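You operate a simulated robot arm through the tools that you are given. There is no shell and no other tool.

Carry out the task below with a simulated two-armed robot. There is one attempt and no reset: what you move stays moved.

JOB
Free the yellow roundel from clamp T32 and light it on T27.
Fine: first knob to Free and jaw right back; then it lies in the ring at T27, dial at Mid; leave other roundels and controls.

It is judged by the outcome, as a careful person would: the job done as asked, and still so three seconds after it is handed in. It fails if anything else is knocked over, pushed out of place, dropped, spilled or broken.

ROBOT AND FRAMES
Two 7-joint arms with two-finger parallel grippers on one trunk that stands fixed in place. Base frame: the origin is at the foot of the trunk, x ahead of it, y to its left, z up; the work surface is at about z = 87. Lengths are in cm, angles in rad, forces in N, time in s.
The left shoulder is at [7.1, 15.6, 110.5], the right one opposite. Each reaches about 123.1 cm from its shoulder. Payload 3.91 kg a hand.
The tool frame of a hand sits at the grasp point between the pads (the TCP): z along the fingers, y along the line on which they close. The tips reach 3 cm beyond it. The gripper opens to 11 cm. The fingers are 2 cm wide and 1 cm thick; the gripper's body (4.8 by 11.2 cm) begins 5.5 cm behind the TCP.
Orientation is told as [roll, pitch, yaw] about the base's x, y, z axes, in that order, counted from this pose: with the fingers straight down and closing along the base's y, the tool's x points along the base's -x, its y along +y and its z along -z.

CONTROLS
- The arms move only by the tool jog_arm. It takes "left_increments", "right_increments" or both (then of equal length, played together; a hand with none holds still); each is text: rows parted by semicolons, each of 7 numbers parted by spaces: the opening, from 0 (shut) to 1 (fully open), then the shift along the base's x, y, z in units of 100 mm (1.0 is 100 mm), then the turn, a rotation vector about the base's x, y, z in units of 60 degrees (1.0 is 60 degrees). In form: gripper tx ty tz wx wy wz; .... A call has 1 to 20 rows; each row is the pose to reach, as a shift and turn from the pose commanded when the call began. A call with a number of a shift or a turn outside -1 to 1 is refused whole. Each row takes 0.2 s and may step no farther than 5 cm and 0.15 rad from the row before; otherwise, or with a gripper value out of range, the whole call is refused. Where a pose cannot be reached the arm comes as near as it can. A force on the tool above 60 N (or 10 N above the force at the start of the call, whichever is more), or a blocked arm, ends the call early, and 0.2 s more pass. Each finger travels about 10.8 cm/s and halts on what it meets, pressing with about 32 N; the grip force reading is that of the motor and also rises with nothing between the fingers. The clock runs only during rows and for 0.2 s after the last one: add rows that repeat a pose to give the fingers time. The reply holds the time, the measured pose of the TCP, the force on the tool along the base axes, the opening and the grip force, in the units named above and with some noise, with the torque about the TCP (base axes, N m) and any sound that the robot's microphone picked up.
- Cameras (640 x 400 px; columns grow to the right, rows downward): "scene" is now at [12.54, -5.38, 134.56]; the picture's right is [-0.58, -0.82, 0.00], its down [-0.38, 0.27, -0.89] and it looks along [0.72, -0.51, -0.46] (base axes); focal length 277 px, centre (320, 200). "left" rides on the left gripper at [7.2, -1.7, -10.3] in its tool frame; the picture's right is [0.23, 0.97, 0.00], its down [-0.76, 0.18, -0.62] and it looks along [-0.61, 0.14, 0.78] (tool axes); focal length 222 px, centre (320, 200). "right" rides on the right gripper at [7.2, 1.7, -10.3] in its tool frame; the picture's right is [-0.23, 0.97, 0.00], its down [-0.76, -0.18, -0.62] and it looks along [-0.61, -0.14, 0.78] (tool axes); focal length 222 px, centre (320, 200). There is no depth. A picture from a camera that has moved, and an enlarged one, comes with that camera's place and axes in the base frame and with its lens.
- capture(camera): a new picture of that camera. The clock stands still meanwhile.
- slide_trunk(by): slides the trunk up (or, below 0, down) by that many cm; the arms and the scene camera ride with it, the base frame stays. It gives what a move gives, with no picture.
- aim_head(pan, tilt): turns the head with the scene camera to pan (to the left, within 1.501 rad either way) and tilt (down, from -0.506 to 1.204), counted from straight ahead of the robot. It gives what a move gives.
- enlarge(camera, box): a new picture of the part [left, top, right, bottom] of that camera's present view, enlarged. The clock stands still meanwhile.
- close_job(): hands the job in; it is judged then, once.

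Places have to be worked out from the pictures, the camera data and where the tool is seen. Open the grippers and draw the arms clear of the work before you hand the job in, unless the task says otherwise.

The tools are called by a JSON object that holds its "fn" and its "kwargs". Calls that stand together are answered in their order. jog_arm: Moves the arms, as the interface text tells. Its arguments: {"type":"object","properties":{"left_increments":{"type":"string"},"right_increments":{"type":"string"}},"required":[]} The other tools are called the same way: slide_trunk (by) moves the trunk up or down; aim_head (pan, tilt) turns the head that bears the scene camera; capture (camera) takes a picture; enlarge (camera, box) takes an enlarged picture of a part of a camera's view; close_job () hands the job in.

At the start:

```text
time_s: 0.0
left_ee_pos: [89.11, -3.2, 118.92]
left_orientation: [0.001, 0.0, -0.001]
left_contact_force: [-0.1, 0.3, 0.8]
left_moment: [-0.05, -0.04, -0.02]
left_gripper_width: 10.99
left_grasp_force: 0.0
right_ee_pos: [44.95, -58.64, 119.86]
right_orientation: [-0.001, 0.0, 0.001]
right_contact_force: [-0.1, 0.1, 0.2]
right_moment: [-0.01, 0.01, -0.04]
right_gripper_width: 11.0
right_grasp_force: 0.1
trunk travel left (down, up): [-55.0, 39.0]
head pan, tilt (commanded): [-0.616, 0.476]
```

scene: 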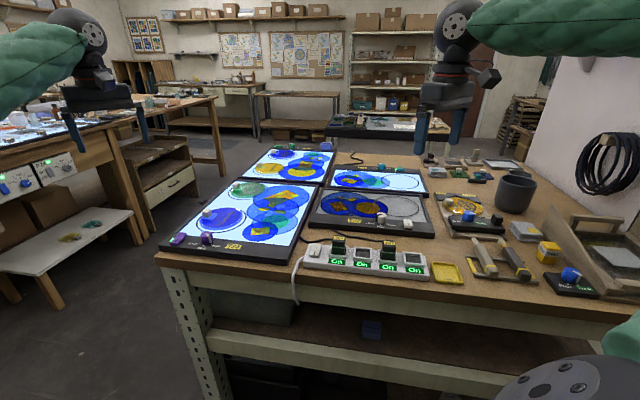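
right: 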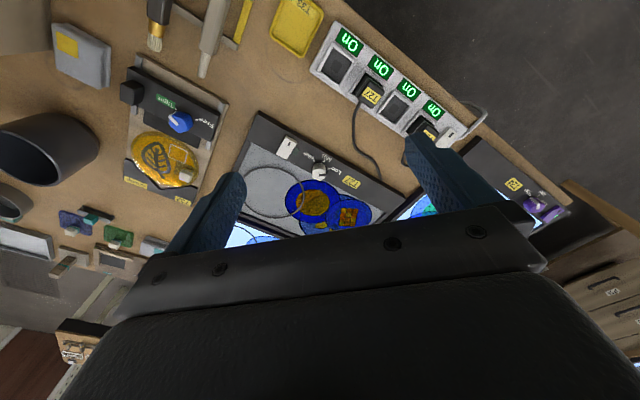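
left: 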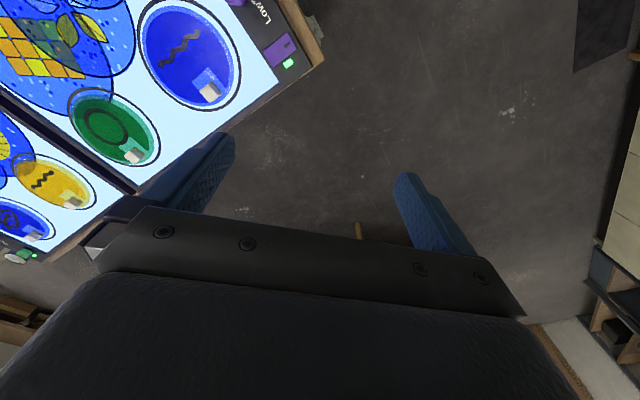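

I'll start by looking closely at the clamp and the light panels with the scene and right cameras.

{"fn": "enlarge", "kwargs": {"camera": "right", "box": [100, 40, 260, 240]}}

{"fn": "enlarge", "kwargs": {"camera": "right", "box": [230, 20, 480, 240]}}

{"fn": "enlarge", "kwargs": {"camera": "scene", "box": [420, 150, 640, 300]}}

{"fn": "enlarge", "kwargs": {"camera": "scene", "box": [280, 150, 450, 290]}}

```text
2.00 times, centred on (180, 140) of right
camera zoom: at [37.79, -57.05, 130.15], right [0.23, 0.97, 0.0], down [0.76, -0.18, 0.62], along [0.61, -0.14, -0.78], focal length 444 px, centre (600, 320)
```

zoom: 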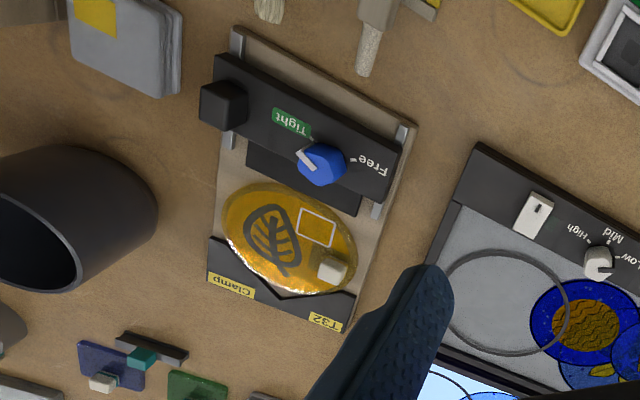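

```text
1.82 times, centred on (355, 130) of right
camera zoom: at [37.79, -57.05, 130.15], right [0.23, 0.97, 0.0], down [0.76, -0.18, 0.62], along [0.61, -0.14, -0.78], focal length 404 px, centre (256, 327)
```

zoom: 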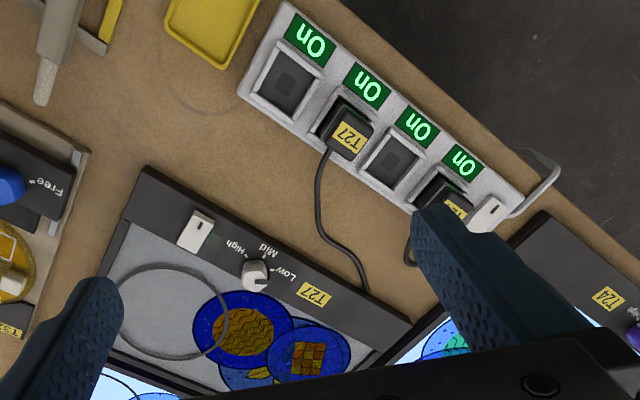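

```text
2.67 times, centred on (530, 225) of scene
camera zoom: at [12.54, -5.38, 134.56], right [-0.58, -0.82, 0.0], down [-0.38, 0.27, -0.89], along [0.72, -0.51, -0.46], focal length 739 px, centre (-240, 133)
```

zoom: 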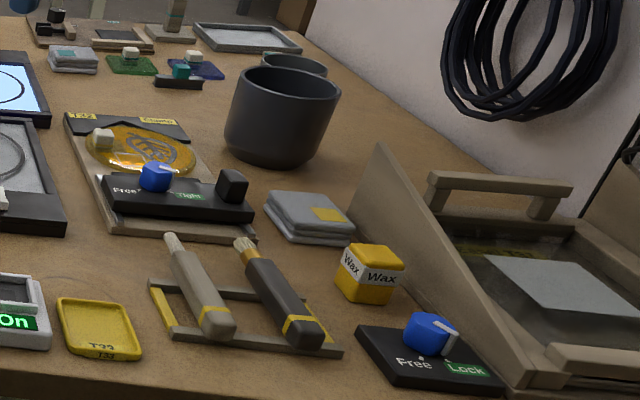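

```text
2.86 times, centred on (365, 220) of scene
camera zoom: at [12.54, -5.38, 134.56], right [-0.58, -0.82, 0.0], down [-0.38, 0.27, -0.89], along [0.72, -0.51, -0.46], focal length 792 px, centre (191, 143)
```

zoom: 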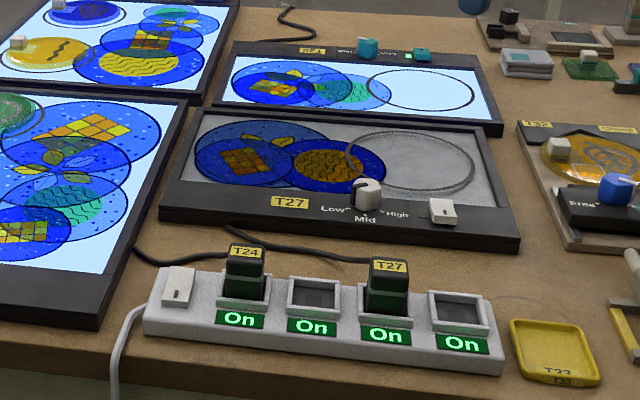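

The clamp T32 with the amber roundel is near (52, -93), with its knob at Tight. T27's ring is near (65, -75); that panel is dark and its dial is off Mid. I'll move the right hand in steps to view the clamp closely.

{"fn": "jog_arm", "kwargs": {"right_increments": "1 -0.2 -0.4 0 0 0 0; 1 -0.4 -0.8 0 0 0 0; 1 -0.5 -1.0 0 0 0 0"}}

```text
time_s: 0.8
left_ee_pos: [89.09, -3.18, 118.94]
left_orientation: [0.001, 0.001, 0.002]
left_contact_force: [0.1, 0.1, -0.2]
left_moment: [-0.03, -0.01, 0.0]
left_gripper_width: 10.97
left_grasp_force: 0.1
right_ee_pos: [40.01, -68.53, 119.84]
right_orientation: [0.002, -0.001, -0.001]
right_contact_force: [0.4, 0.0, 0.0]
right_moment: [0.01, -0.02, -0.02]
right_gripper_width: 10.99
right_grasp_force: 0.0
trunk travel left (down, up): [-55.0, 39.0]
head pan, tilt (commanded): [-0.616, 0.476]
```

The hand tracks well. I'll continue toward a viewpoint over the clamp.

{"fn": "jog_arm", "kwargs": {"right_increments": "1 -0.2 -0.4 0 0 0 0; 1 -0.4 -0.8 0 0 0 0; 1 -0.5 -1.0 0 0 0 0"}}

{"fn": "capture", "kwargs": {"camera": "right"}}

```text
time_s: 1.6
left_ee_pos: [89.16, -3.19, 118.99]
left_orientation: [0.001, 0.0, 0.0]
left_contact_force: [0.0, -0.2, -0.7]
left_moment: [0.01, 0.03, 0.01]
left_gripper_width: 10.99
left_grasp_force: 0.0
right_ee_pos: [34.97, -78.65, 119.75]
right_orientation: [0.0, 0.0, 0.001]
right_contact_force: [0.1, -1.1, 0.4]
right_moment: [-0.03, 0.01, -0.03]
right_gripper_width: 11.02
right_grasp_force: 0.0
trunk travel left (down, up): [-55.0, 39.0]
head pan, tilt (commanded): [-0.616, 0.476]
```

```text
taken
camera right: at [27.72, -77.11, 130.15], right [0.23, 0.97, 0.0], down [0.76, -0.18, 0.62], along [0.61, -0.14, -0.78], focal length 222 px, centre (320, 200)
```

right: 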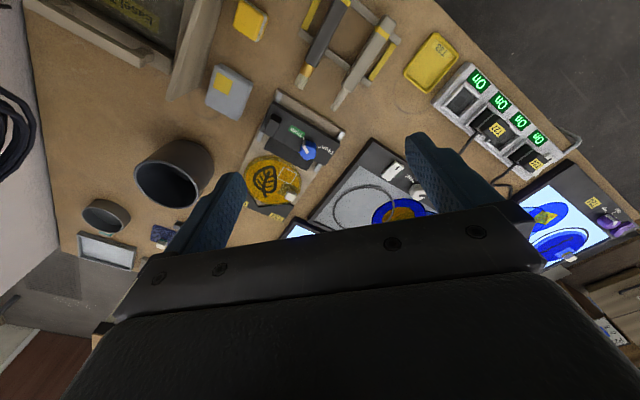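

The clamp sits between the fingers in this view; I'll enlarge it and the T27 controls.

{"fn": "enlarge", "kwargs": {"camera": "right", "box": [220, 80, 360, 230]}}

{"fn": "enlarge", "kwargs": {"camera": "right", "box": [300, 60, 560, 230]}}

```text
2.67 times, centred on (290, 155) of right
camera zoom: at [27.72, -77.11, 130.15], right [0.23, 0.97, 0.0], down [0.76, -0.18, 0.62], along [0.61, -0.14, -0.78], focal length 592 px, centre (400, 320)
```

zoom: 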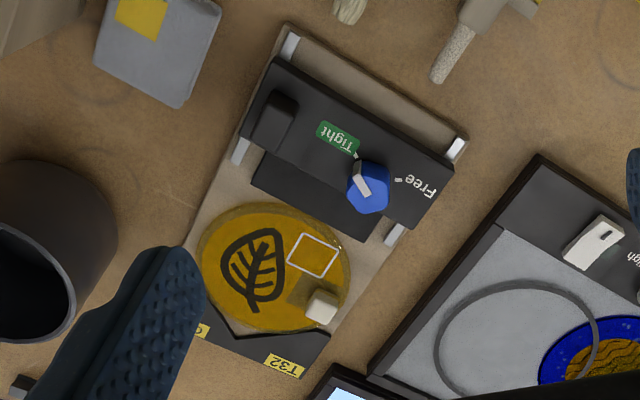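

```text
2.35 times, centred on (430, 145) of right
camera zoom: at [27.72, -77.11, 130.15], right [0.23, 0.97, 0.0], down [0.76, -0.18, 0.62], along [0.61, -0.14, -0.78], focal length 523 px, centre (61, 329)
```

zoom: 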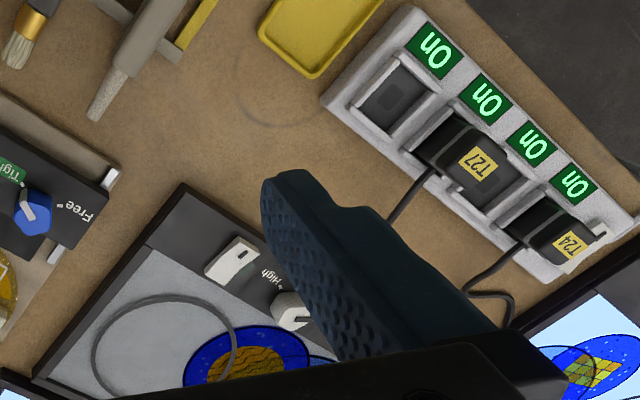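

Both views agree: the knob is at about (45, -83, 92.5), and the roundel's cream handle cube is at about (56, -90, 90). The clamp is turned about 45°. I'll lower the hand for a closer look at the knob and ticks.

{"fn": "jog_arm", "kwargs": {"right_increments": "1 0 0 -0.4 0 0 0; 1 0 0 -0.8 0 0 0; 1 0 -0.1 -1.0 0 0 0"}}

{"fn": "enlarge", "kwargs": {"camera": "right", "box": [220, 80, 420, 230]}}

```text
time_s: 2.4
left_ee_pos: [89.29, -3.25, 118.97]
left_orientation: [0.001, 0.0, -0.002]
left_contact_force: [-0.5, 0.0, -0.3]
left_moment: [0.03, 0.01, 0.01]
left_gripper_width: 11.0
left_grasp_force: 0.0
right_ee_pos: [35.19, -79.52, 109.98]
right_orientation: [0.002, -0.001, 0.001]
right_contact_force: [0.8, -0.2, -1.1]
right_moment: [0.01, 0.02, -0.02]
right_gripper_width: 11.0
right_grasp_force: 0.1
trunk travel left (down, up): [-55.0, 39.0]
head pan, tilt (commanded): [-0.616, 0.476]
```

```text
2.67 times, centred on (320, 155) of right
camera zoom: at [27.87, -77.92, 120.29], right [0.23, 0.97, 0.0], down [0.76, -0.18, 0.62], along [0.61, -0.14, -0.78], focal length 592 px, centre (320, 320)
```

zoom: 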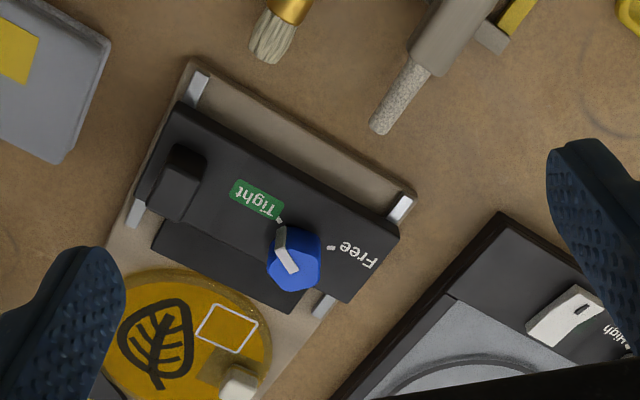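

I'll enlarge the knob further to read its pointer direction and ticks accurately.

{"fn": "enlarge", "kwargs": {"camera": "right", "box": [285, 140, 345, 195]}}

{"fn": "enlarge", "kwargs": {"camera": "scene", "box": [430, 180, 520, 250]}}

```text
7.27 times, centred on (315, 168) of right
camera zoom: at [27.87, -77.92, 120.29], right [0.23, 0.97, 0.0], down [0.76, -0.18, 0.62], along [0.61, -0.14, -0.78], focal length 1615 px, centre (356, 436)
```

zoom: 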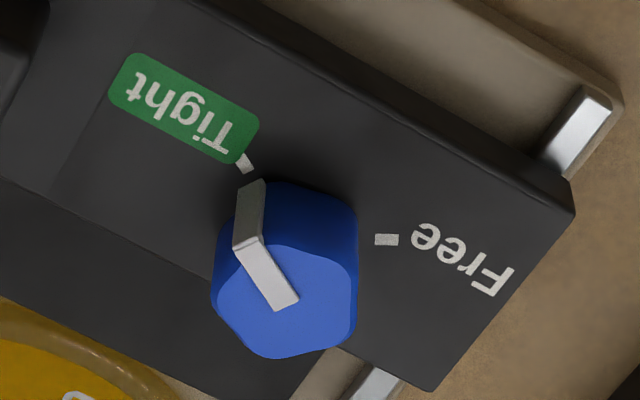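

```text
5.71 times, centred on (475, 215) of scene
camera zoom: at [12.55, -5.45, 134.56], right [-0.58, -0.82, 0.0], down [-0.38, 0.27, -0.89], along [0.72, -0.51, -0.46], focal length 1584 px, centre (-566, 114)
```

zoom: 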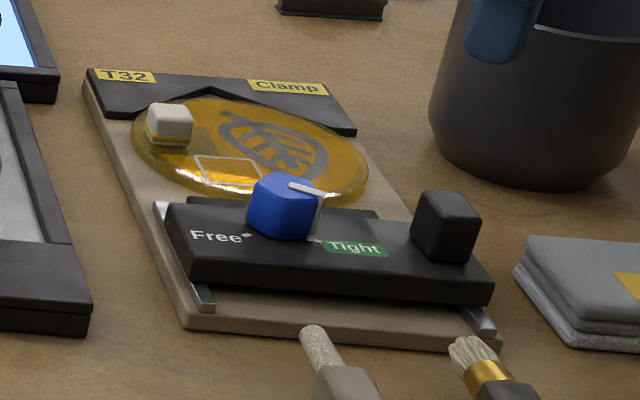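

The knob's top is at about (45.4, -83.4, 93.1) and the bar top is near z = 90.7. The ticks lie about ±57° either side of the rearward direction, so Tight→Free is about -115° (clockwise from above). I'll bring the hand over the knob with a starting yaw of +0.8.

{"fn": "jog_arm", "kwargs": {"right_increments": "0.6 0.16 -0.06 0 0 0 0.127; 0.6 0.33 -0.13 -0.1 0 0 0.255; 0.6 0.5 -0.2 -0.2 0 0 0.382; 0.6 0.66 -0.26 -0.3 0 0 0.509; 0.6 0.83 -0.33 -0.4 0 0 0.637; 0.6 1.0 -0.39 -0.6 0 0 0.764; 0.6 1.0 -0.39 -0.8 0 0 0.764"}}

{"fn": "capture", "kwargs": {"camera": "right"}}

{"fn": "capture", "kwargs": {"camera": "scene"}}

```text
time_s: 4.0
left_ee_pos: [89.19, -3.23, 119.0]
left_orientation: [0.0, 0.0, 0.0]
left_contact_force: [-0.2, 0.3, 0.7]
left_moment: [0.02, -0.01, -0.03]
left_gripper_width: 11.0
left_grasp_force: 0.1
right_ee_pos: [44.94, -83.44, 101.83]
right_orientation: [-0.001, 0.002, 0.801]
right_contact_force: [0.0, 0.1, 0.5]
right_moment: [-0.02, -0.03, 0.03]
right_gripper_width: 6.62
right_grasp_force: 0.0
trunk travel left (down, up): [-55.0, 39.0]
head pan, tilt (commanded): [-0.616, 0.476]
```

```text
taken
camera right: at [38.73, -87.64, 112.19], right [-0.54, 0.84, 0.0], down [0.66, 0.42, 0.62], along [0.52, 0.34, -0.78], focal length 222 px, centre (320, 200)
```

right: 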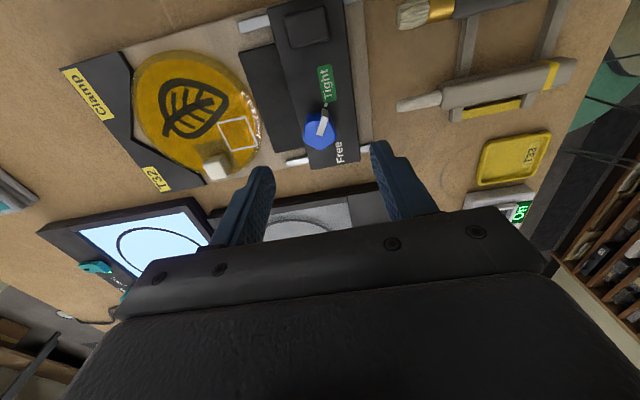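

```text
taken
camera scene: at [12.49, -5.38, 134.57], right [-0.58, -0.82, 0.0], down [-0.37, 0.27, -0.89], along [0.73, -0.51, -0.46], focal length 277 px, centre (320, 200)
```

scene: 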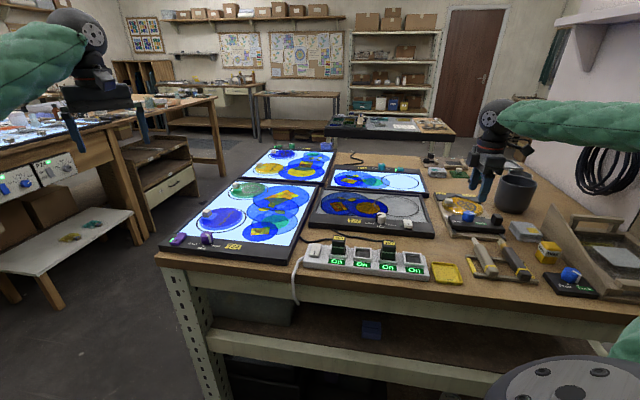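

The knob lies between the fingers. I'll enlarge it here to refine its position from this third viewpoint.

{"fn": "enlarge", "kwargs": {"camera": "right", "box": [270, 80, 390, 180]}}

{"fn": "enlarge", "kwargs": {"camera": "right", "box": [50, 0, 400, 220]}}

```text
4.00 times, centred on (330, 130) of right
camera zoom: at [38.73, -87.64, 112.19], right [-0.54, 0.84, 0.0], down [0.66, 0.42, 0.62], along [0.52, 0.34, -0.78], focal length 888 px, centre (280, 480)
```

zoom: 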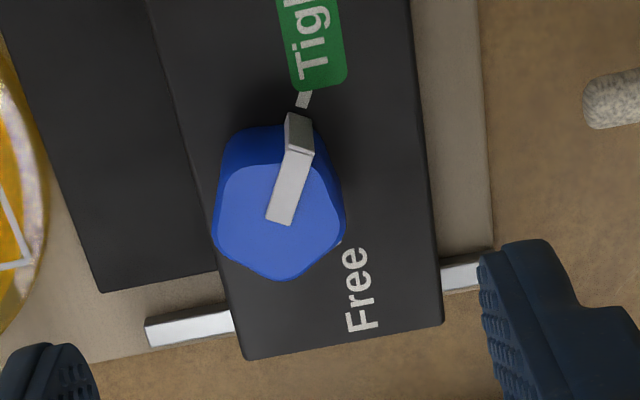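

```text
1.82 times, centred on (225, 110) of right
camera zoom: at [38.73, -87.64, 112.19], right [-0.54, 0.84, 0.0], down [0.66, 0.42, 0.62], along [0.52, 0.34, -0.78], focal length 404 px, centre (493, 364)
```

zoom: 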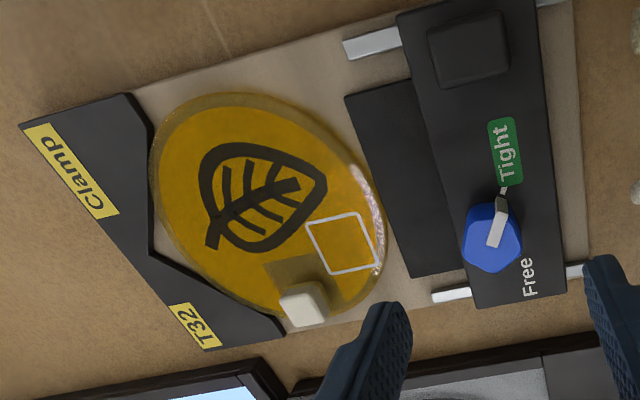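

The three viewpoints agree: knob centre (45.3, -83.35), top at z 93.1. I'll descend so the fingertips stop about 0.9 cm above the bar, keeping the fingers open.

{"fn": "jog_arm", "kwargs": {"right_increments": "0.6 0.035 0.015 -0.2 0 0 0; 0.6 0.035 0.015 -0.4 0 0 0; 0.6 0.035 0.015 -0.6 0 0 0; 0.6 0.035 0.015 -0.72 0 0 0; 0.6 0.035 0.015 -0.72 0 0 0"}}

{"fn": "capture", "kwargs": {"camera": "right"}}

{"fn": "enlarge", "kwargs": {"camera": "scene", "box": [430, 150, 550, 250]}}

```text
time_s: 5.2
left_ee_pos: [89.3, -3.11, 118.97]
left_orientation: [0.0, 0.0, -0.001]
left_contact_force: [-0.2, 0.1, 0.6]
left_moment: [0.0, -0.01, -0.01]
left_gripper_width: 11.01
left_grasp_force: 0.0
right_ee_pos: [45.33, -83.32, 94.72]
right_orientation: [-0.001, 0.001, 0.799]
right_contact_force: [-0.1, -0.6, -1.5]
right_moment: [0.01, -0.04, 0.0]
right_gripper_width: 6.6
right_grasp_force: 0.1
trunk travel left (down, up): [-55.0, 39.0]
head pan, tilt (commanded): [-0.616, 0.476]
```

```text
taken
camera right: at [39.1, -87.47, 104.98], right [-0.54, 0.84, 0.0], down [0.66, 0.42, 0.62], along [0.52, 0.34, -0.78], focal length 222 px, centre (320, 200)
```

right: 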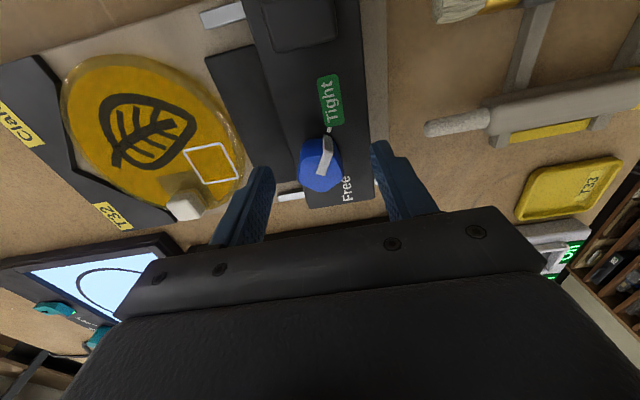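

```text
4.00 times, centred on (490, 200) of scene
camera zoom: at [12.54, -5.39, 134.56], right [-0.58, -0.82, 0.0], down [-0.38, 0.27, -0.89], along [0.72, -0.51, -0.46], focal length 1109 px, centre (-360, 200)
```

zoom: 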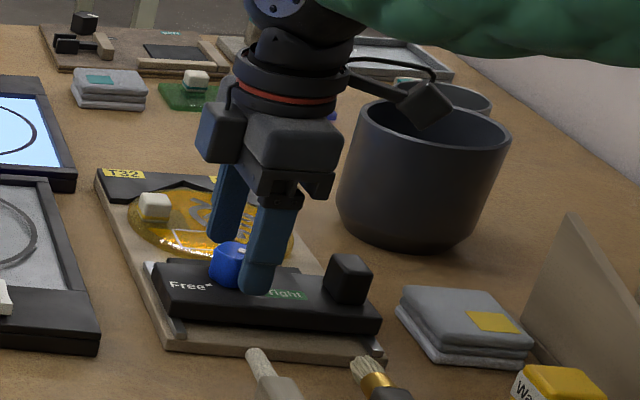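

The knob is centred between the fingers. I'll close on it.

{"fn": "jog_arm", "kwargs": {"right_increments": "0.35 0 0 -0.03 0 0 0; 0.1 0 0 -0.03 0 0 0; 0.1 0 0 -0.03 0 0 0"}}

```text
time_s: 6.0
left_ee_pos: [89.22, -3.18, 119.05]
left_orientation: [0.0, -0.001, -0.001]
left_contact_force: [0.9, 0.8, 0.3]
left_moment: [0.03, 0.01, -0.03]
left_gripper_width: 11.0
left_grasp_force: 0.1
right_ee_pos: [45.33, -83.29, 94.4]
right_orientation: [0.001, -0.001, 0.799]
right_contact_force: [-1.1, 0.5, -0.1]
right_moment: [-0.49, -0.07, -0.04]
right_gripper_width: 2.96
right_grasp_force: 45.1
trunk travel left (down, up): [-55.0, 39.0]
head pan, tilt (commanded): [-0.616, 0.476]
```

It is gripped at 2.96 cm with almost no side force. I'll turn clockwise by 1 rad in this call and check the result.

{"fn": "jog_arm", "kwargs": {"right_increments": "0.1 0 0 0 0 0 -0.12; 0.1 0 0 0 0 0 -0.24; 0.1 0 0 0 0 0 -0.36; 0.1 0 0 0 0 0 -0.48; 0.1 0 0 0 0 0 -0.6; 0.1 0 0 0 0 0 -0.72; 0.1 0 0 0 0 0 -0.84; 0.1 0 0 0 0 0 -0.955; 0.1 0 0 0 0 0 -0.955"}}

{"fn": "capture", "kwargs": {"camera": "right"}}

```text
time_s: 8.0
left_ee_pos: [89.25, -3.05, 119.06]
left_orientation: [-0.001, -0.002, -0.001]
left_contact_force: [-0.2, -0.3, 0.0]
left_moment: [0.03, 0.02, -0.02]
left_gripper_width: 10.99
left_grasp_force: 0.0
right_ee_pos: [45.32, -83.32, 94.41]
right_orientation: [0.0, 0.0, -0.201]
right_contact_force: [3.4, 1.9, 5.3]
right_moment: [0.21, -0.52, -0.01]
right_gripper_width: 2.93
right_grasp_force: 44.8
trunk travel left (down, up): [-55.0, 39.0]
head pan, tilt (commanded): [-0.616, 0.476]
```

```text
taken
camera right: at [38.63, -80.34, 104.68], right [0.42, 0.91, 0.0], down [0.71, -0.33, 0.62], along [0.57, -0.26, -0.78], focal length 222 px, centre (320, 200)
```

right: 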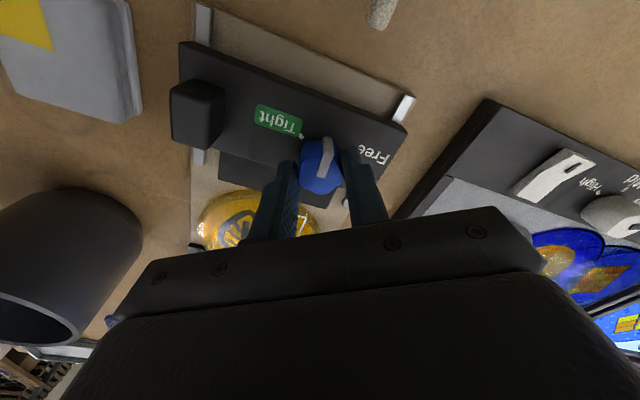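

The knob turned with the hand; the pointer is now about half way. I'll turn the remaining 1 rad.

{"fn": "jog_arm", "kwargs": {"right_increments": "0.1 0 0 0 0 0 -0.12; 0.1 0 0 0 0 0 -0.24; 0.1 0 0 0 0 0 -0.36; 0.1 0 0 0 0 0 -0.48; 0.1 0 0 0 0 0 -0.6; 0.1 0 0 0 0 0 -0.72; 0.1 0 0 0 0 0 -0.84; 0.1 0 0 0 0 0 -0.955; 0.1 0 0 0 0 0 -0.955"}}

{"fn": "capture", "kwargs": {"camera": "right"}}

{"fn": "enlarge", "kwargs": {"camera": "scene", "box": [430, 150, 550, 250]}}

```text
time_s: 10.0
left_ee_pos: [89.17, -3.04, 119.06]
left_orientation: [-0.002, 0.0, 0.0]
left_contact_force: [0.2, 0.5, 0.5]
left_moment: [0.0, -0.03, 0.01]
left_gripper_width: 11.0
left_grasp_force: 0.1
right_ee_pos: [45.41, -83.24, 94.33]
right_orientation: [-0.001, -0.002, -1.202]
right_contact_force: [2.6, 4.5, 7.7]
right_moment: [0.57, -0.29, 0.01]
right_gripper_width: 2.95
right_grasp_force: 45.2
trunk travel left (down, up): [-55.0, 39.0]
head pan, tilt (commanded): [-0.616, 0.476]
```

```text
taken
camera right: at [44.34, -76.03, 104.67], right [0.99, 0.14, 0.0], down [0.11, -0.77, 0.62], along [0.09, -0.62, -0.78], focal length 222 px, centre (320, 200)
```

right: 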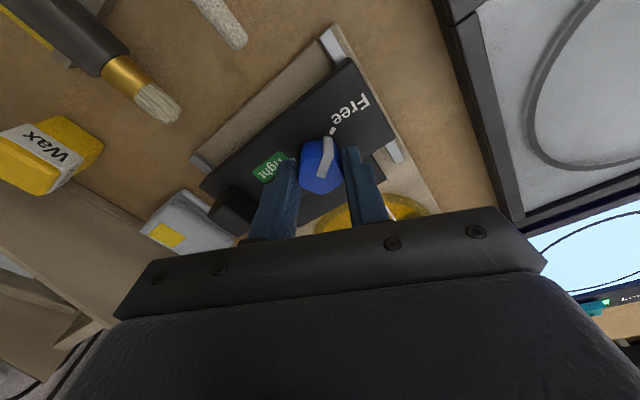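

```text
4.00 times, centred on (490, 200) of scene
camera zoom: at [12.52, -5.29, 134.57], right [-0.58, -0.82, 0.0], down [-0.38, 0.26, -0.89], along [0.73, -0.51, -0.46], focal length 1109 px, centre (-360, 200)
```

zoom: 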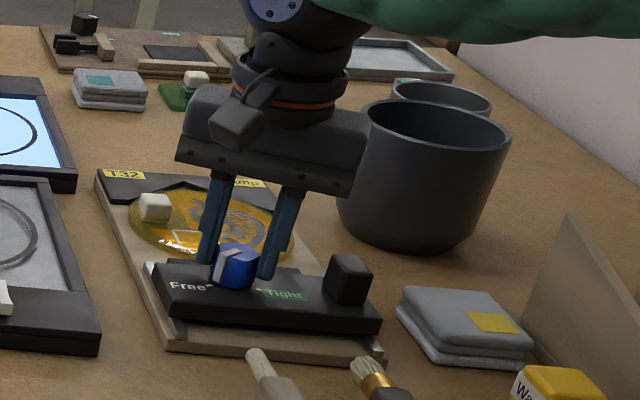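

I'll check whether the pointer meets the Free tick and whether the highlight changed.

{"fn": "enlarge", "kwargs": {"camera": "right", "box": [260, 80, 400, 220]}}

```text
2.86 times, centred on (330, 150) of right
camera zoom: at [44.34, -76.03, 104.67], right [0.99, 0.14, 0.0], down [0.11, -0.77, 0.62], along [0.09, -0.62, -0.78], focal length 635 px, centre (291, 343)
```

zoom: 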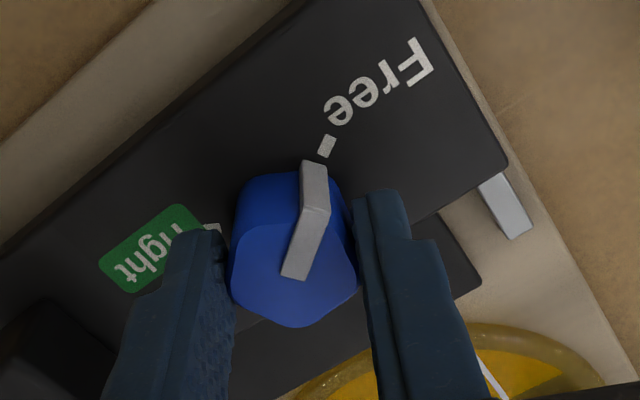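

The pointer sits roughly 10° short of the Free tick and Tight is still highlighted. I'll turn a little further.

{"fn": "jog_arm", "kwargs": {"right_increments": "0.1 0 0 0 0 0 -0.08; 0.1 0 0 0 0 0 -0.16; 0.1 0 0 0 0 0 -0.16"}}

{"fn": "enlarge", "kwargs": {"camera": "right", "box": [260, 80, 400, 220]}}

```text
time_s: 10.8
left_ee_pos: [89.21, -3.07, 119.0]
left_orientation: [0.0, 0.001, 0.0]
left_contact_force: [0.1, -0.5, -0.6]
left_moment: [0.01, -0.01, 0.0]
left_gripper_width: 11.01
left_grasp_force: 0.0
right_ee_pos: [45.3, -83.26, 94.39]
right_orientation: [0.001, -0.002, -1.371]
right_contact_force: [3.8, 3.6, 5.0]
right_moment: [0.33, -0.5, 0.31]
right_gripper_width: 2.94
right_grasp_force: 44.2
trunk travel left (down, up): [-55.0, 39.0]
head pan, tilt (commanded): [-0.616, 0.476]
```

```text
2.86 times, centred on (330, 150) of right
camera zoom: at [45.59, -75.98, 104.66], right [1.0, -0.03, 0.0], down [-0.02, -0.78, 0.62], along [-0.02, -0.62, -0.78], focal length 635 px, centre (291, 343)
```

zoom: 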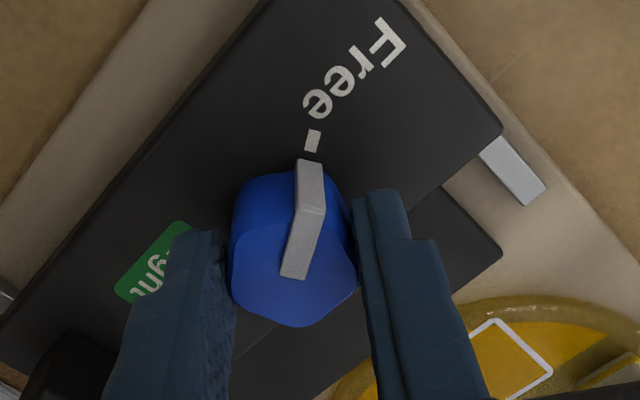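

The pointer now lines up with the Free tick, and a 0.31 N·m resistance suggests the stop. I'll release and rise, then look.

{"fn": "jog_arm", "kwargs": {"right_increments": "0.5 0 0 0 0 0 0; 0.6 0 0 0 0 0 0; 0.6 0 0 0.2 0 0 0; 0.6 0 0 0.5 0 0 0; 0.6 0 0 0.8 0 0 0"}}

{"fn": "enlarge", "kwargs": {"camera": "right", "box": [220, 40, 440, 220]}}

{"fn": "enlarge", "kwargs": {"camera": "scene", "box": [430, 180, 520, 250]}}

```text
time_s: 12.0
left_ee_pos: [89.17, -3.24, 119.14]
left_orientation: [0.001, 0.0, 0.001]
left_contact_force: [0.1, 0.0, -0.1]
left_moment: [0.01, 0.04, -0.02]
left_gripper_width: 11.01
left_grasp_force: 0.1
right_ee_pos: [45.35, -83.19, 102.65]
right_orientation: [0.0, -0.002, -1.367]
right_contact_force: [-0.2, 1.3, -0.1]
right_moment: [-0.04, -0.03, 0.01]
right_gripper_width: 6.6
right_grasp_force: 0.1
trunk travel left (down, up): [-55.0, 39.0]
head pan, tilt (commanded): [-0.616, 0.476]
```

```text
2.22 times, centred on (330, 130) of right
camera zoom: at [45.57, -75.86, 112.85], right [1.0, -0.03, 0.0], down [-0.02, -0.78, 0.62], along [-0.02, -0.62, -0.78], focal length 494 px, centre (298, 356)
```

zoom: 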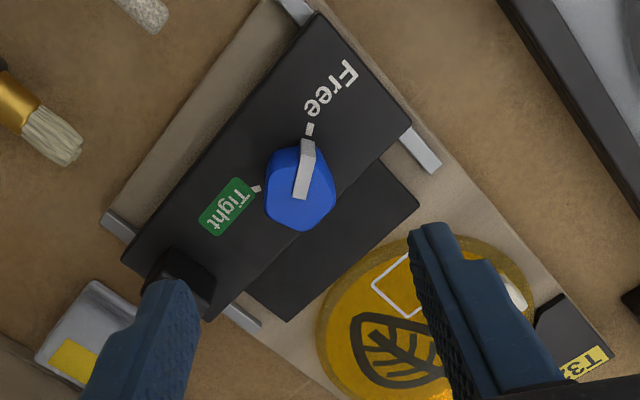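

```text
5.71 times, centred on (475, 215) of scene
camera zoom: at [12.51, -5.36, 134.56], right [-0.58, -0.82, 0.0], down [-0.38, 0.27, -0.89], along [0.73, -0.51, -0.46], focal length 1584 px, centre (-566, 114)
```

zoom: 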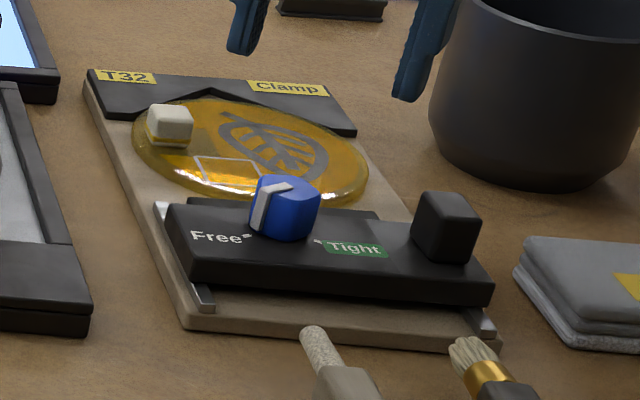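

The knob stays at Free. Next is the jaw handle: the black cube, whose top I place at about (39.5, -88.0, 93.3). I'll rotate the hand back toward yaw +0.785 so the fingers close along the slide direction, staying high.

{"fn": "jog_arm", "kwargs": {"right_increments": "0.6 0 0 0 0 0 0.14; 0.6 0 0 0 0 0 0.28; 0.6 0 0 0 0 0 0.42; 0.6 0 0 0 0 0 0.56; 0.6 0 0 0 0 0 0.7; 0.6 0 0 0 0 0 0.84; 0.6 0 0 0 0 0 0.98"}}

{"fn": "jog_arm", "kwargs": {"right_increments": "0.6 -0.1 -0.08 0 0 0 0.14; 0.6 -0.2 -0.16 0 0 0 0.28; 0.6 -0.3 -0.24 0 0 0 0.42; 0.6 -0.4 -0.32 0 0 0 0.56; 0.6 -0.5 -0.4 0 0 0 0.7; 0.6 -0.58 -0.48 0 0 0 0.84; 0.6 -0.58 -0.48 0 0 0 0.98"}}

{"fn": "jog_arm", "kwargs": {"right_increments": "0.6 0 0 0 0 0 0.1; 0.6 0 0 0 0 0 0.1"}}

{"fn": "capture", "kwargs": {"camera": "right"}}

```text
time_s: 13.6
left_ee_pos: [89.07, -3.15, 118.95]
left_orientation: [0.0, 0.002, 0.0]
left_contact_force: [-0.5, 0.2, -0.4]
left_moment: [-0.01, 0.03, 0.02]
left_gripper_width: 11.0
left_grasp_force: 0.0
right_ee_pos: [45.38, -83.3, 102.4]
right_orientation: [0.0, 0.0, -0.339]
right_contact_force: [0.4, 0.7, 0.0]
right_moment: [-0.01, 0.0, 0.01]
right_gripper_width: 6.6
right_grasp_force: 0.0
trunk travel left (down, up): [-55.0, 39.0]
head pan, tilt (commanded): [-0.616, 0.476]
```

```text
time_s: 15.2
left_ee_pos: [89.2, -3.16, 118.96]
left_orientation: [0.001, -0.001, 0.0]
left_contact_force: [-0.4, 0.2, 0.3]
left_moment: [0.0, -0.01, 0.01]
left_gripper_width: 11.0
left_grasp_force: 0.0
right_ee_pos: [39.5, -88.13, 102.11]
right_orientation: [0.001, 0.001, 0.686]
right_contact_force: [-0.4, 0.4, 0.4]
right_moment: [-0.02, -0.01, -0.01]
right_gripper_width: 6.6
right_grasp_force: 0.3
trunk travel left (down, up): [-55.0, 39.0]
head pan, tilt (commanded): [-0.616, 0.476]
```

```text
time_s: 15.8
left_ee_pos: [89.19, -3.25, 118.99]
left_orientation: [-0.002, -0.001, 0.001]
left_contact_force: [0.2, 0.8, -0.2]
left_moment: [-0.01, 0.03, -0.01]
left_gripper_width: 11.02
left_grasp_force: 0.1
right_ee_pos: [39.66, -88.17, 102.26]
right_orientation: [0.001, 0.001, 0.791]
right_contact_force: [-0.2, -0.3, 0.2]
right_moment: [0.0, 0.01, 0.01]
right_gripper_width: 6.59
right_grasp_force: 0.1
trunk travel left (down, up): [-55.0, 39.0]
head pan, tilt (commanded): [-0.616, 0.476]
```

```text
taken
camera right: at [33.25, -92.25, 112.65], right [-0.53, 0.85, 0.0], down [0.66, 0.42, 0.62], along [0.53, 0.33, -0.78], focal length 222 px, centre (320, 200)
```

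right: 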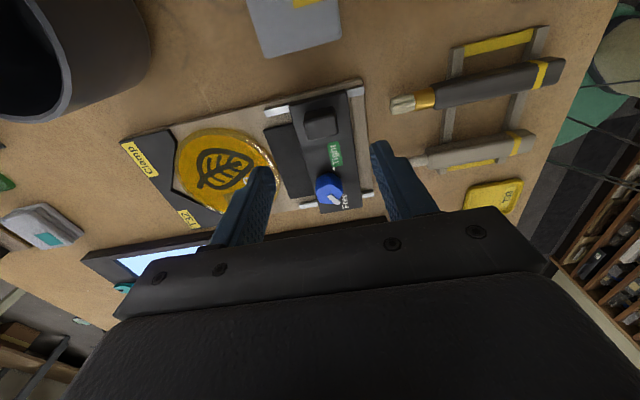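

I'll enlarge this view to refine the cube's position and see how far the jaw can still move back.

{"fn": "enlarge", "kwargs": {"camera": "right", "box": [250, 70, 390, 220]}}

```text
2.67 times, centred on (320, 145) of right
camera zoom: at [33.25, -92.25, 112.65], right [-0.53, 0.85, 0.0], down [0.66, 0.42, 0.62], along [0.53, 0.33, -0.78], focal length 592 px, centre (320, 347)
```

zoom: 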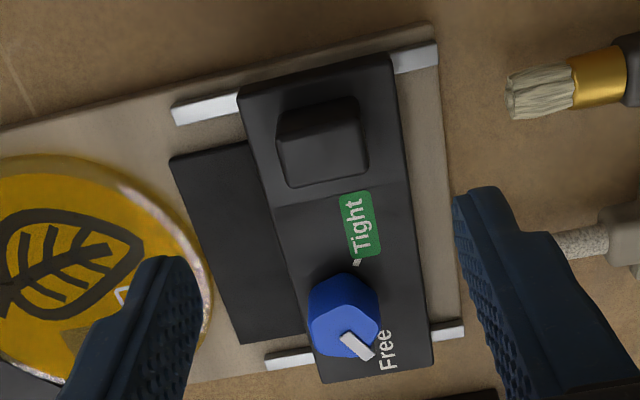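

The cube top is at about (39.35, -88.25). I'll descend with open fingers straddling it front and back, then close.

{"fn": "jog_arm", "kwargs": {"right_increments": "0.6 -0.02 -0.01 -0.3 0 0 0; 0.6 -0.02 -0.01 -0.6 0 0 0; 0.6 -0.02 -0.01 -0.77 0 0 0; 0.4 -0.02 -0.01 -0.77 0 0 0; 0.1 -0.02 -0.01 -0.77 0 0 0; 0.1 -0.02 -0.01 -0.77 0 0 0"}}

{"fn": "capture", "kwargs": {"camera": "right"}}

```text
time_s: 17.2
left_ee_pos: [89.28, -3.22, 118.96]
left_orientation: [0.0, 0.0, 0.001]
left_contact_force: [-0.7, -0.7, -0.9]
left_moment: [0.02, -0.01, -0.01]
left_gripper_width: 11.01
left_grasp_force: 0.0
right_ee_pos: [39.56, -88.32, 94.51]
right_orientation: [0.002, 0.001, 0.79]
right_contact_force: [-10.3, 11.5, -7.1]
right_moment: [-0.05, 0.35, -0.61]
right_gripper_width: 3.0
right_grasp_force: 45.2
trunk travel left (down, up): [-55.0, 39.0]
head pan, tilt (commanded): [-0.616, 0.476]
```

```text
taken
camera right: at [33.2, -92.39, 104.82], right [-0.53, 0.85, 0.0], down [0.66, 0.41, 0.62], along [0.53, 0.33, -0.78], focal length 222 px, centre (320, 200)
```

right: 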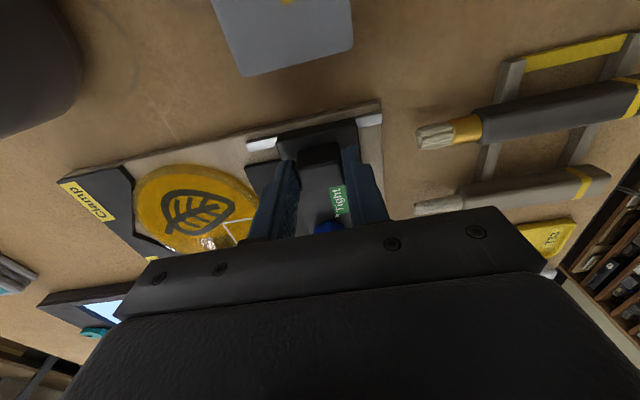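

The cube is gripped (3.0 cm wide). I'll draw the jaw rearward along (-0.71, 0.71) in small steps, watching the force.

{"fn": "jog_arm", "kwargs": {"right_increments": "0.1 -0.02 0.02 0 0 0 0; 0.1 -0.04 0.04 0 0 0 0; 0.1 -0.06 0.06 0 0 0 0; 0.1 -0.08 0.08 0 0 0 0; 0.1 -0.1 0.1 0 0 0 0"}}

{"fn": "capture", "kwargs": {"camera": "right"}}

```text
time_s: 18.4
left_ee_pos: [89.33, -3.3, 118.85]
left_orientation: [0.001, 0.003, 0.002]
left_contact_force: [-0.5, 1.0, 0.1]
left_moment: [0.0, -0.02, 0.01]
left_gripper_width: 11.03
left_grasp_force: 0.1
right_ee_pos: [38.47, -87.35, 94.55]
right_orientation: [0.004, -0.001, 0.787]
right_contact_force: [3.0, 0.5, -14.6]
right_moment: [-0.47, -0.01, -0.51]
right_gripper_width: 2.97
right_grasp_force: 45.6
trunk travel left (down, up): [-55.0, 39.0]
head pan, tilt (commanded): [-0.616, 0.476]
```

```text
taken
camera right: at [32.19, -91.4, 104.82], right [-0.53, 0.85, 0.0], down [0.66, 0.41, 0.62], along [0.53, 0.33, -0.78], focal length 222 px, centre (320, 200)
```

right: 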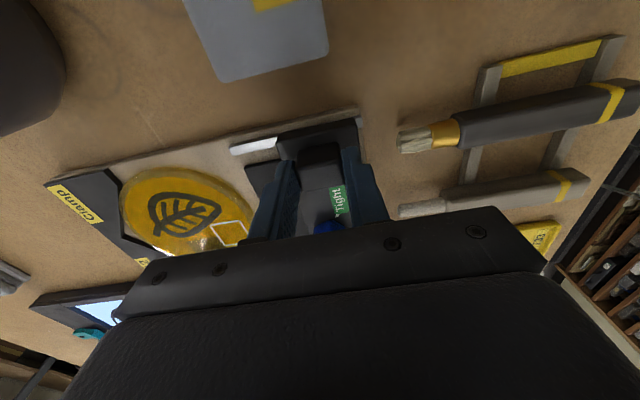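

The jaw slid freely about 1.4 cm and the rear rail ends are nearly covered. I'll continue gently until a stop is felt.

{"fn": "jog_arm", "kwargs": {"right_increments": "0.1 -0.015 0.015 0 0 0 0; 0.1 -0.03 0.03 0 0 0 0; 0.1 -0.045 0.045 0 0 0 0; 0.1 -0.06 0.06 0 0 0 0; 0.1 -0.075 0.075 0 0 0 0"}}

{"fn": "capture", "kwargs": {"camera": "right"}}

```text
time_s: 19.6
left_ee_pos: [89.28, -3.17, 118.93]
left_orientation: [-0.001, 0.001, 0.0]
left_contact_force: [0.7, 0.8, 0.7]
left_moment: [0.01, -0.02, 0.01]
left_gripper_width: 11.02
left_grasp_force: 0.1
right_ee_pos: [37.72, -86.49, 94.57]
right_orientation: [0.003, 0.0, 0.79]
right_contact_force: [7.3, 5.2, -11.5]
right_moment: [0.05, -0.57, -0.4]
right_gripper_width: 2.98
right_grasp_force: 45.1
trunk travel left (down, up): [-55.0, 39.0]
head pan, tilt (commanded): [-0.616, 0.476]
```

```text
taken
camera right: at [31.4, -90.61, 104.82], right [-0.53, 0.85, 0.0], down [0.66, 0.41, 0.62], along [0.53, 0.33, -0.78], focal length 222 px, centre (320, 200)
```

right: 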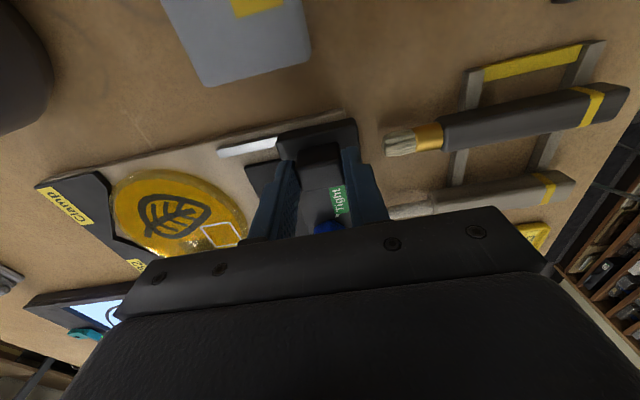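

It's still sliding with only a small sideways force, so the real slide axis is slightly different, about (-0.69, 0.73). I'll correct for that and continue to the stop.

{"fn": "jog_arm", "kwargs": {"right_increments": "0.1 -0.01 0.021 0 0 0 0; 0.1 -0.024 0.036 0 0 0 0; 0.1 -0.038 0.051 0 0 0 0; 0.1 -0.052 0.066 0 0 0 0; 0.1 -0.066 0.081 0 0 0 0; 0.1 -0.08 0.096 0 0 0 0"}}

{"fn": "capture", "kwargs": {"camera": "right"}}

{"fn": "enlarge", "kwargs": {"camera": "scene", "box": [430, 170, 530, 250]}}

```text
time_s: 21.1
left_ee_pos: [89.3, -3.36, 118.67]
left_orientation: [0.004, 0.003, 0.001]
left_contact_force: [-0.9, -0.5, -0.4]
left_moment: [0.01, 0.02, -0.01]
left_gripper_width: 11.01
left_grasp_force: 0.0
right_ee_pos: [37.29, -86.16, 94.66]
right_orientation: [-0.006, -0.002, 0.786]
right_contact_force: [29.8, -20.6, -12.3]
right_moment: [0.09, -0.67, 0.01]
right_gripper_width: 2.99
right_grasp_force: 44.9
trunk travel left (down, up): [-55.0, 39.0]
head pan, tilt (commanded): [-0.616, 0.476]
stopped in row 6 (right hand): the force on the tool passed its limit at 62 N (the readings are from after the stop); the commanded pose is now the measured one
```

```text
taken
camera right: at [30.92, -90.15, 104.8], right [-0.53, 0.85, -0.01], down [0.66, 0.42, 0.63], along [0.53, 0.33, -0.78], focal length 222 px, centre (320, 200)
```

right: 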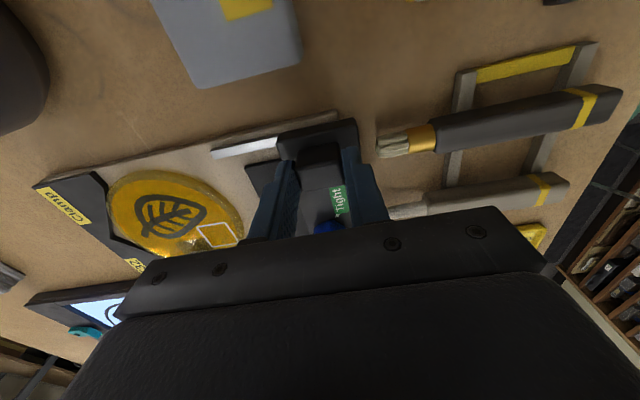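

```text
5.00 times, centred on (480, 210) of scene
camera zoom: at [12.81, -5.68, 134.48], right [-0.58, -0.82, 0.0], down [-0.38, 0.27, -0.89], along [0.72, -0.51, -0.46], focal length 1386 px, centre (-480, 150)
```

zoom: 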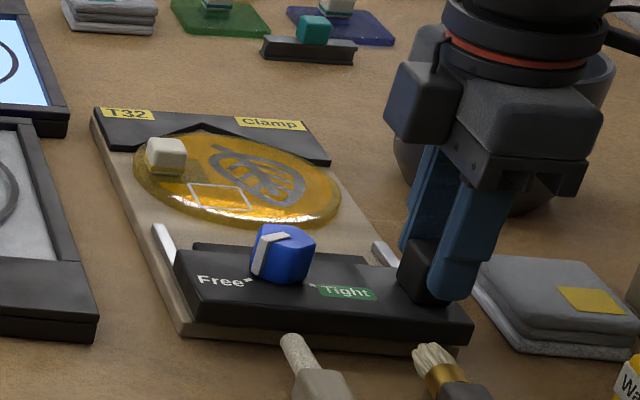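

The jaw hit its end stop after about 3.1 cm of travel, and the knob still reads Free. I'll release the cube and rise, then verify that jaw and knob stay.

{"fn": "jog_arm", "kwargs": {"right_increments": "0.4 0 0 0 0 0 0; 0.6 0 0 0 0 0 0; 0.6 0 0 0.2 0 0 0; 0.6 0 0 0.5 0 0 0; 0.6 0 0 0.9 0 0 0"}}

{"fn": "capture", "kwargs": {"camera": "right"}}

{"fn": "enlarge", "kwargs": {"camera": "scene", "box": [430, 170, 530, 250]}}

```text
time_s: 22.2
left_ee_pos: [89.09, -3.12, 119.04]
left_orientation: [-0.001, 0.001, 0.002]
left_contact_force: [-0.2, -0.3, 0.8]
left_moment: [-0.03, 0.0, 0.04]
left_gripper_width: 11.0
left_grasp_force: 0.1
right_ee_pos: [36.79, -85.89, 103.99]
right_orientation: [-0.007, 0.0, 0.788]
right_contact_force: [0.1, 1.1, 0.7]
right_moment: [-0.02, 0.02, 0.03]
right_gripper_width: 6.63
right_grasp_force: 0.1
trunk travel left (down, up): [-55.0, 39.0]
head pan, tilt (commanded): [-0.616, 0.476]
```

```text
taken
camera right: at [30.5, -89.87, 114.26], right [-0.53, 0.85, -0.01], down [0.66, 0.42, 0.62], along [0.53, 0.33, -0.78], focal length 222 px, centre (320, 200)
```

right: 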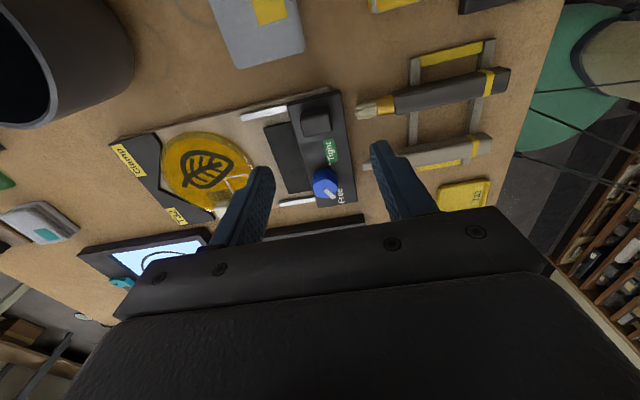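

```text
5.00 times, centred on (480, 210) of scene
camera zoom: at [12.46, -5.3, 134.57], right [-0.58, -0.82, 0.0], down [-0.37, 0.26, -0.89], along [0.73, -0.51, -0.46], focal length 1386 px, centre (-480, 150)
```

zoom: 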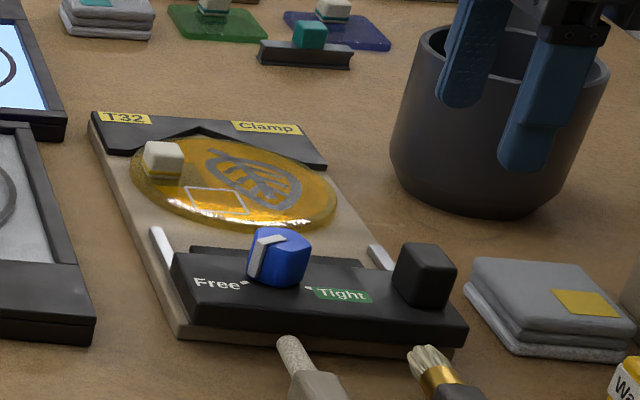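

The jaw looks fully back and the roundel is undisturbed. I'll enlarge the hand view to verify the bar is against its rear stop and locate the handle of the roundel.

{"fn": "enlarge", "kwargs": {"camera": "right", "box": [100, 70, 380, 250]}}

{"fn": "enlarge", "kwargs": {"camera": "right", "box": [230, 80, 370, 220]}}

```text
2.22 times, centred on (240, 160) of right
camera zoom: at [30.5, -89.87, 114.26], right [-0.53, 0.85, -0.01], down [0.66, 0.42, 0.62], along [0.53, 0.33, -0.78], focal length 494 px, centre (498, 289)
```

zoom: 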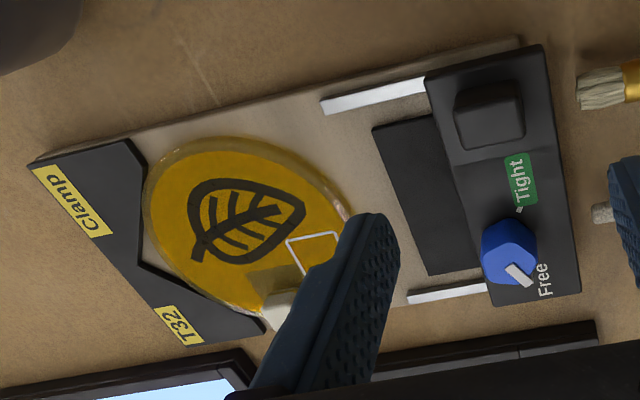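

```text
2.86 times, centred on (300, 150) of right
camera zoom: at [30.5, -89.87, 114.26], right [-0.53, 0.85, -0.01], down [0.66, 0.42, 0.62], along [0.53, 0.33, -0.78], focal length 635 px, centre (377, 343)
```

zoom: 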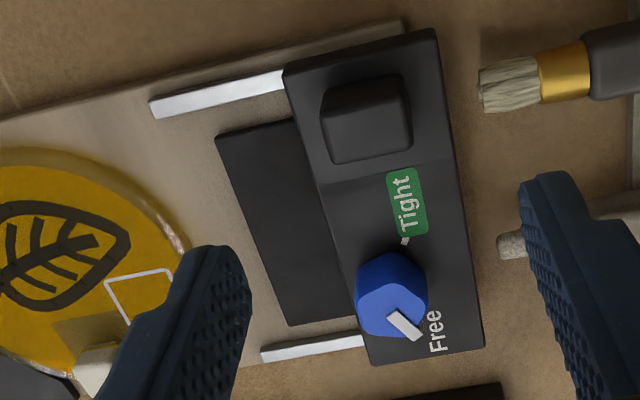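

The jaw is confirmed back at its stop with the knob at Free. Next I move over the roundel's cream handle near (55.9, -90.3), keeping high and turning to yaw 0 to see the cube's faces.

{"fn": "jog_arm", "kwargs": {"right_increments": "0.6 0.25 -0.05 0.02 0 0 -0.09; 0.6 0.5 -0.1 0.02 0 0 -0.19; 0.6 0.75 -0.15 0.02 0 0 -0.28; 0.6 0.95 -0.2 0.02 0 0 -0.375"}}

{"fn": "jog_arm", "kwargs": {"right_increments": "0.6 0.2 -0.05 0 0 0 -0.09; 0.6 0.4 -0.1 0 0 0 -0.19; 0.6 0.55 -0.15 0 0 0 -0.28; 0.6 0.55 -0.2 0 0 0 -0.375; 0.6 0.55 -0.2 0 0 0 -0.375"}}

{"fn": "capture", "kwargs": {"camera": "right"}}

```text
time_s: 23.2
left_ee_pos: [89.32, -3.19, 118.96]
left_orientation: [0.0, 0.001, 0.0]
left_contact_force: [0.9, -1.1, 0.8]
left_moment: [-0.01, -0.02, 0.0]
left_gripper_width: 10.98
left_grasp_force: 0.1
right_ee_pos: [46.44, -87.97, 104.08]
right_orientation: [-0.006, -0.001, 0.392]
right_contact_force: [0.0, -0.6, -0.3]
right_moment: [0.0, 0.01, -0.02]
right_gripper_width: 6.61
right_grasp_force: 0.0
trunk travel left (down, up): [-55.0, 39.0]
head pan, tilt (commanded): [-0.616, 0.476]
```

```text
time_s: 24.4
left_ee_pos: [89.19, -3.24, 118.94]
left_orientation: [0.0, 0.001, -0.002]
left_contact_force: [0.3, -0.1, -0.3]
left_moment: [-0.02, -0.06, -0.02]
left_gripper_width: 11.01
left_grasp_force: 0.0
right_ee_pos: [51.99, -89.88, 103.98]
right_orientation: [-0.006, -0.001, -0.001]
right_contact_force: [-0.3, -0.5, 0.0]
right_moment: [0.05, 0.01, -0.02]
right_gripper_width: 6.59
right_grasp_force: 0.0
trunk travel left (down, up): [-55.0, 39.0]
head pan, tilt (commanded): [-0.616, 0.476]
```

```text
taken
camera right: at [44.7, -88.21, 114.32], right [0.23, 0.97, -0.01], down [0.76, -0.17, 0.62], along [0.61, -0.15, -0.78], focal length 222 px, centre (320, 200)
```

right: 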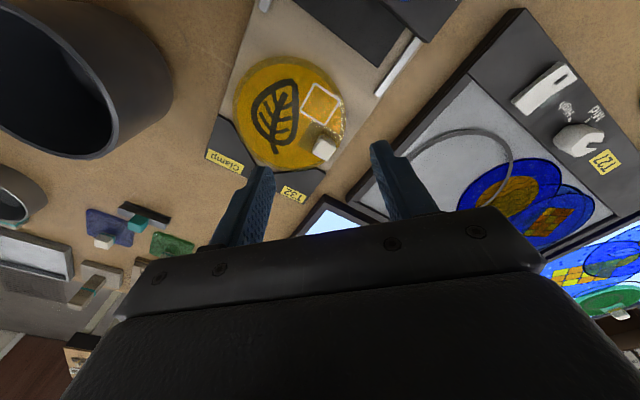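

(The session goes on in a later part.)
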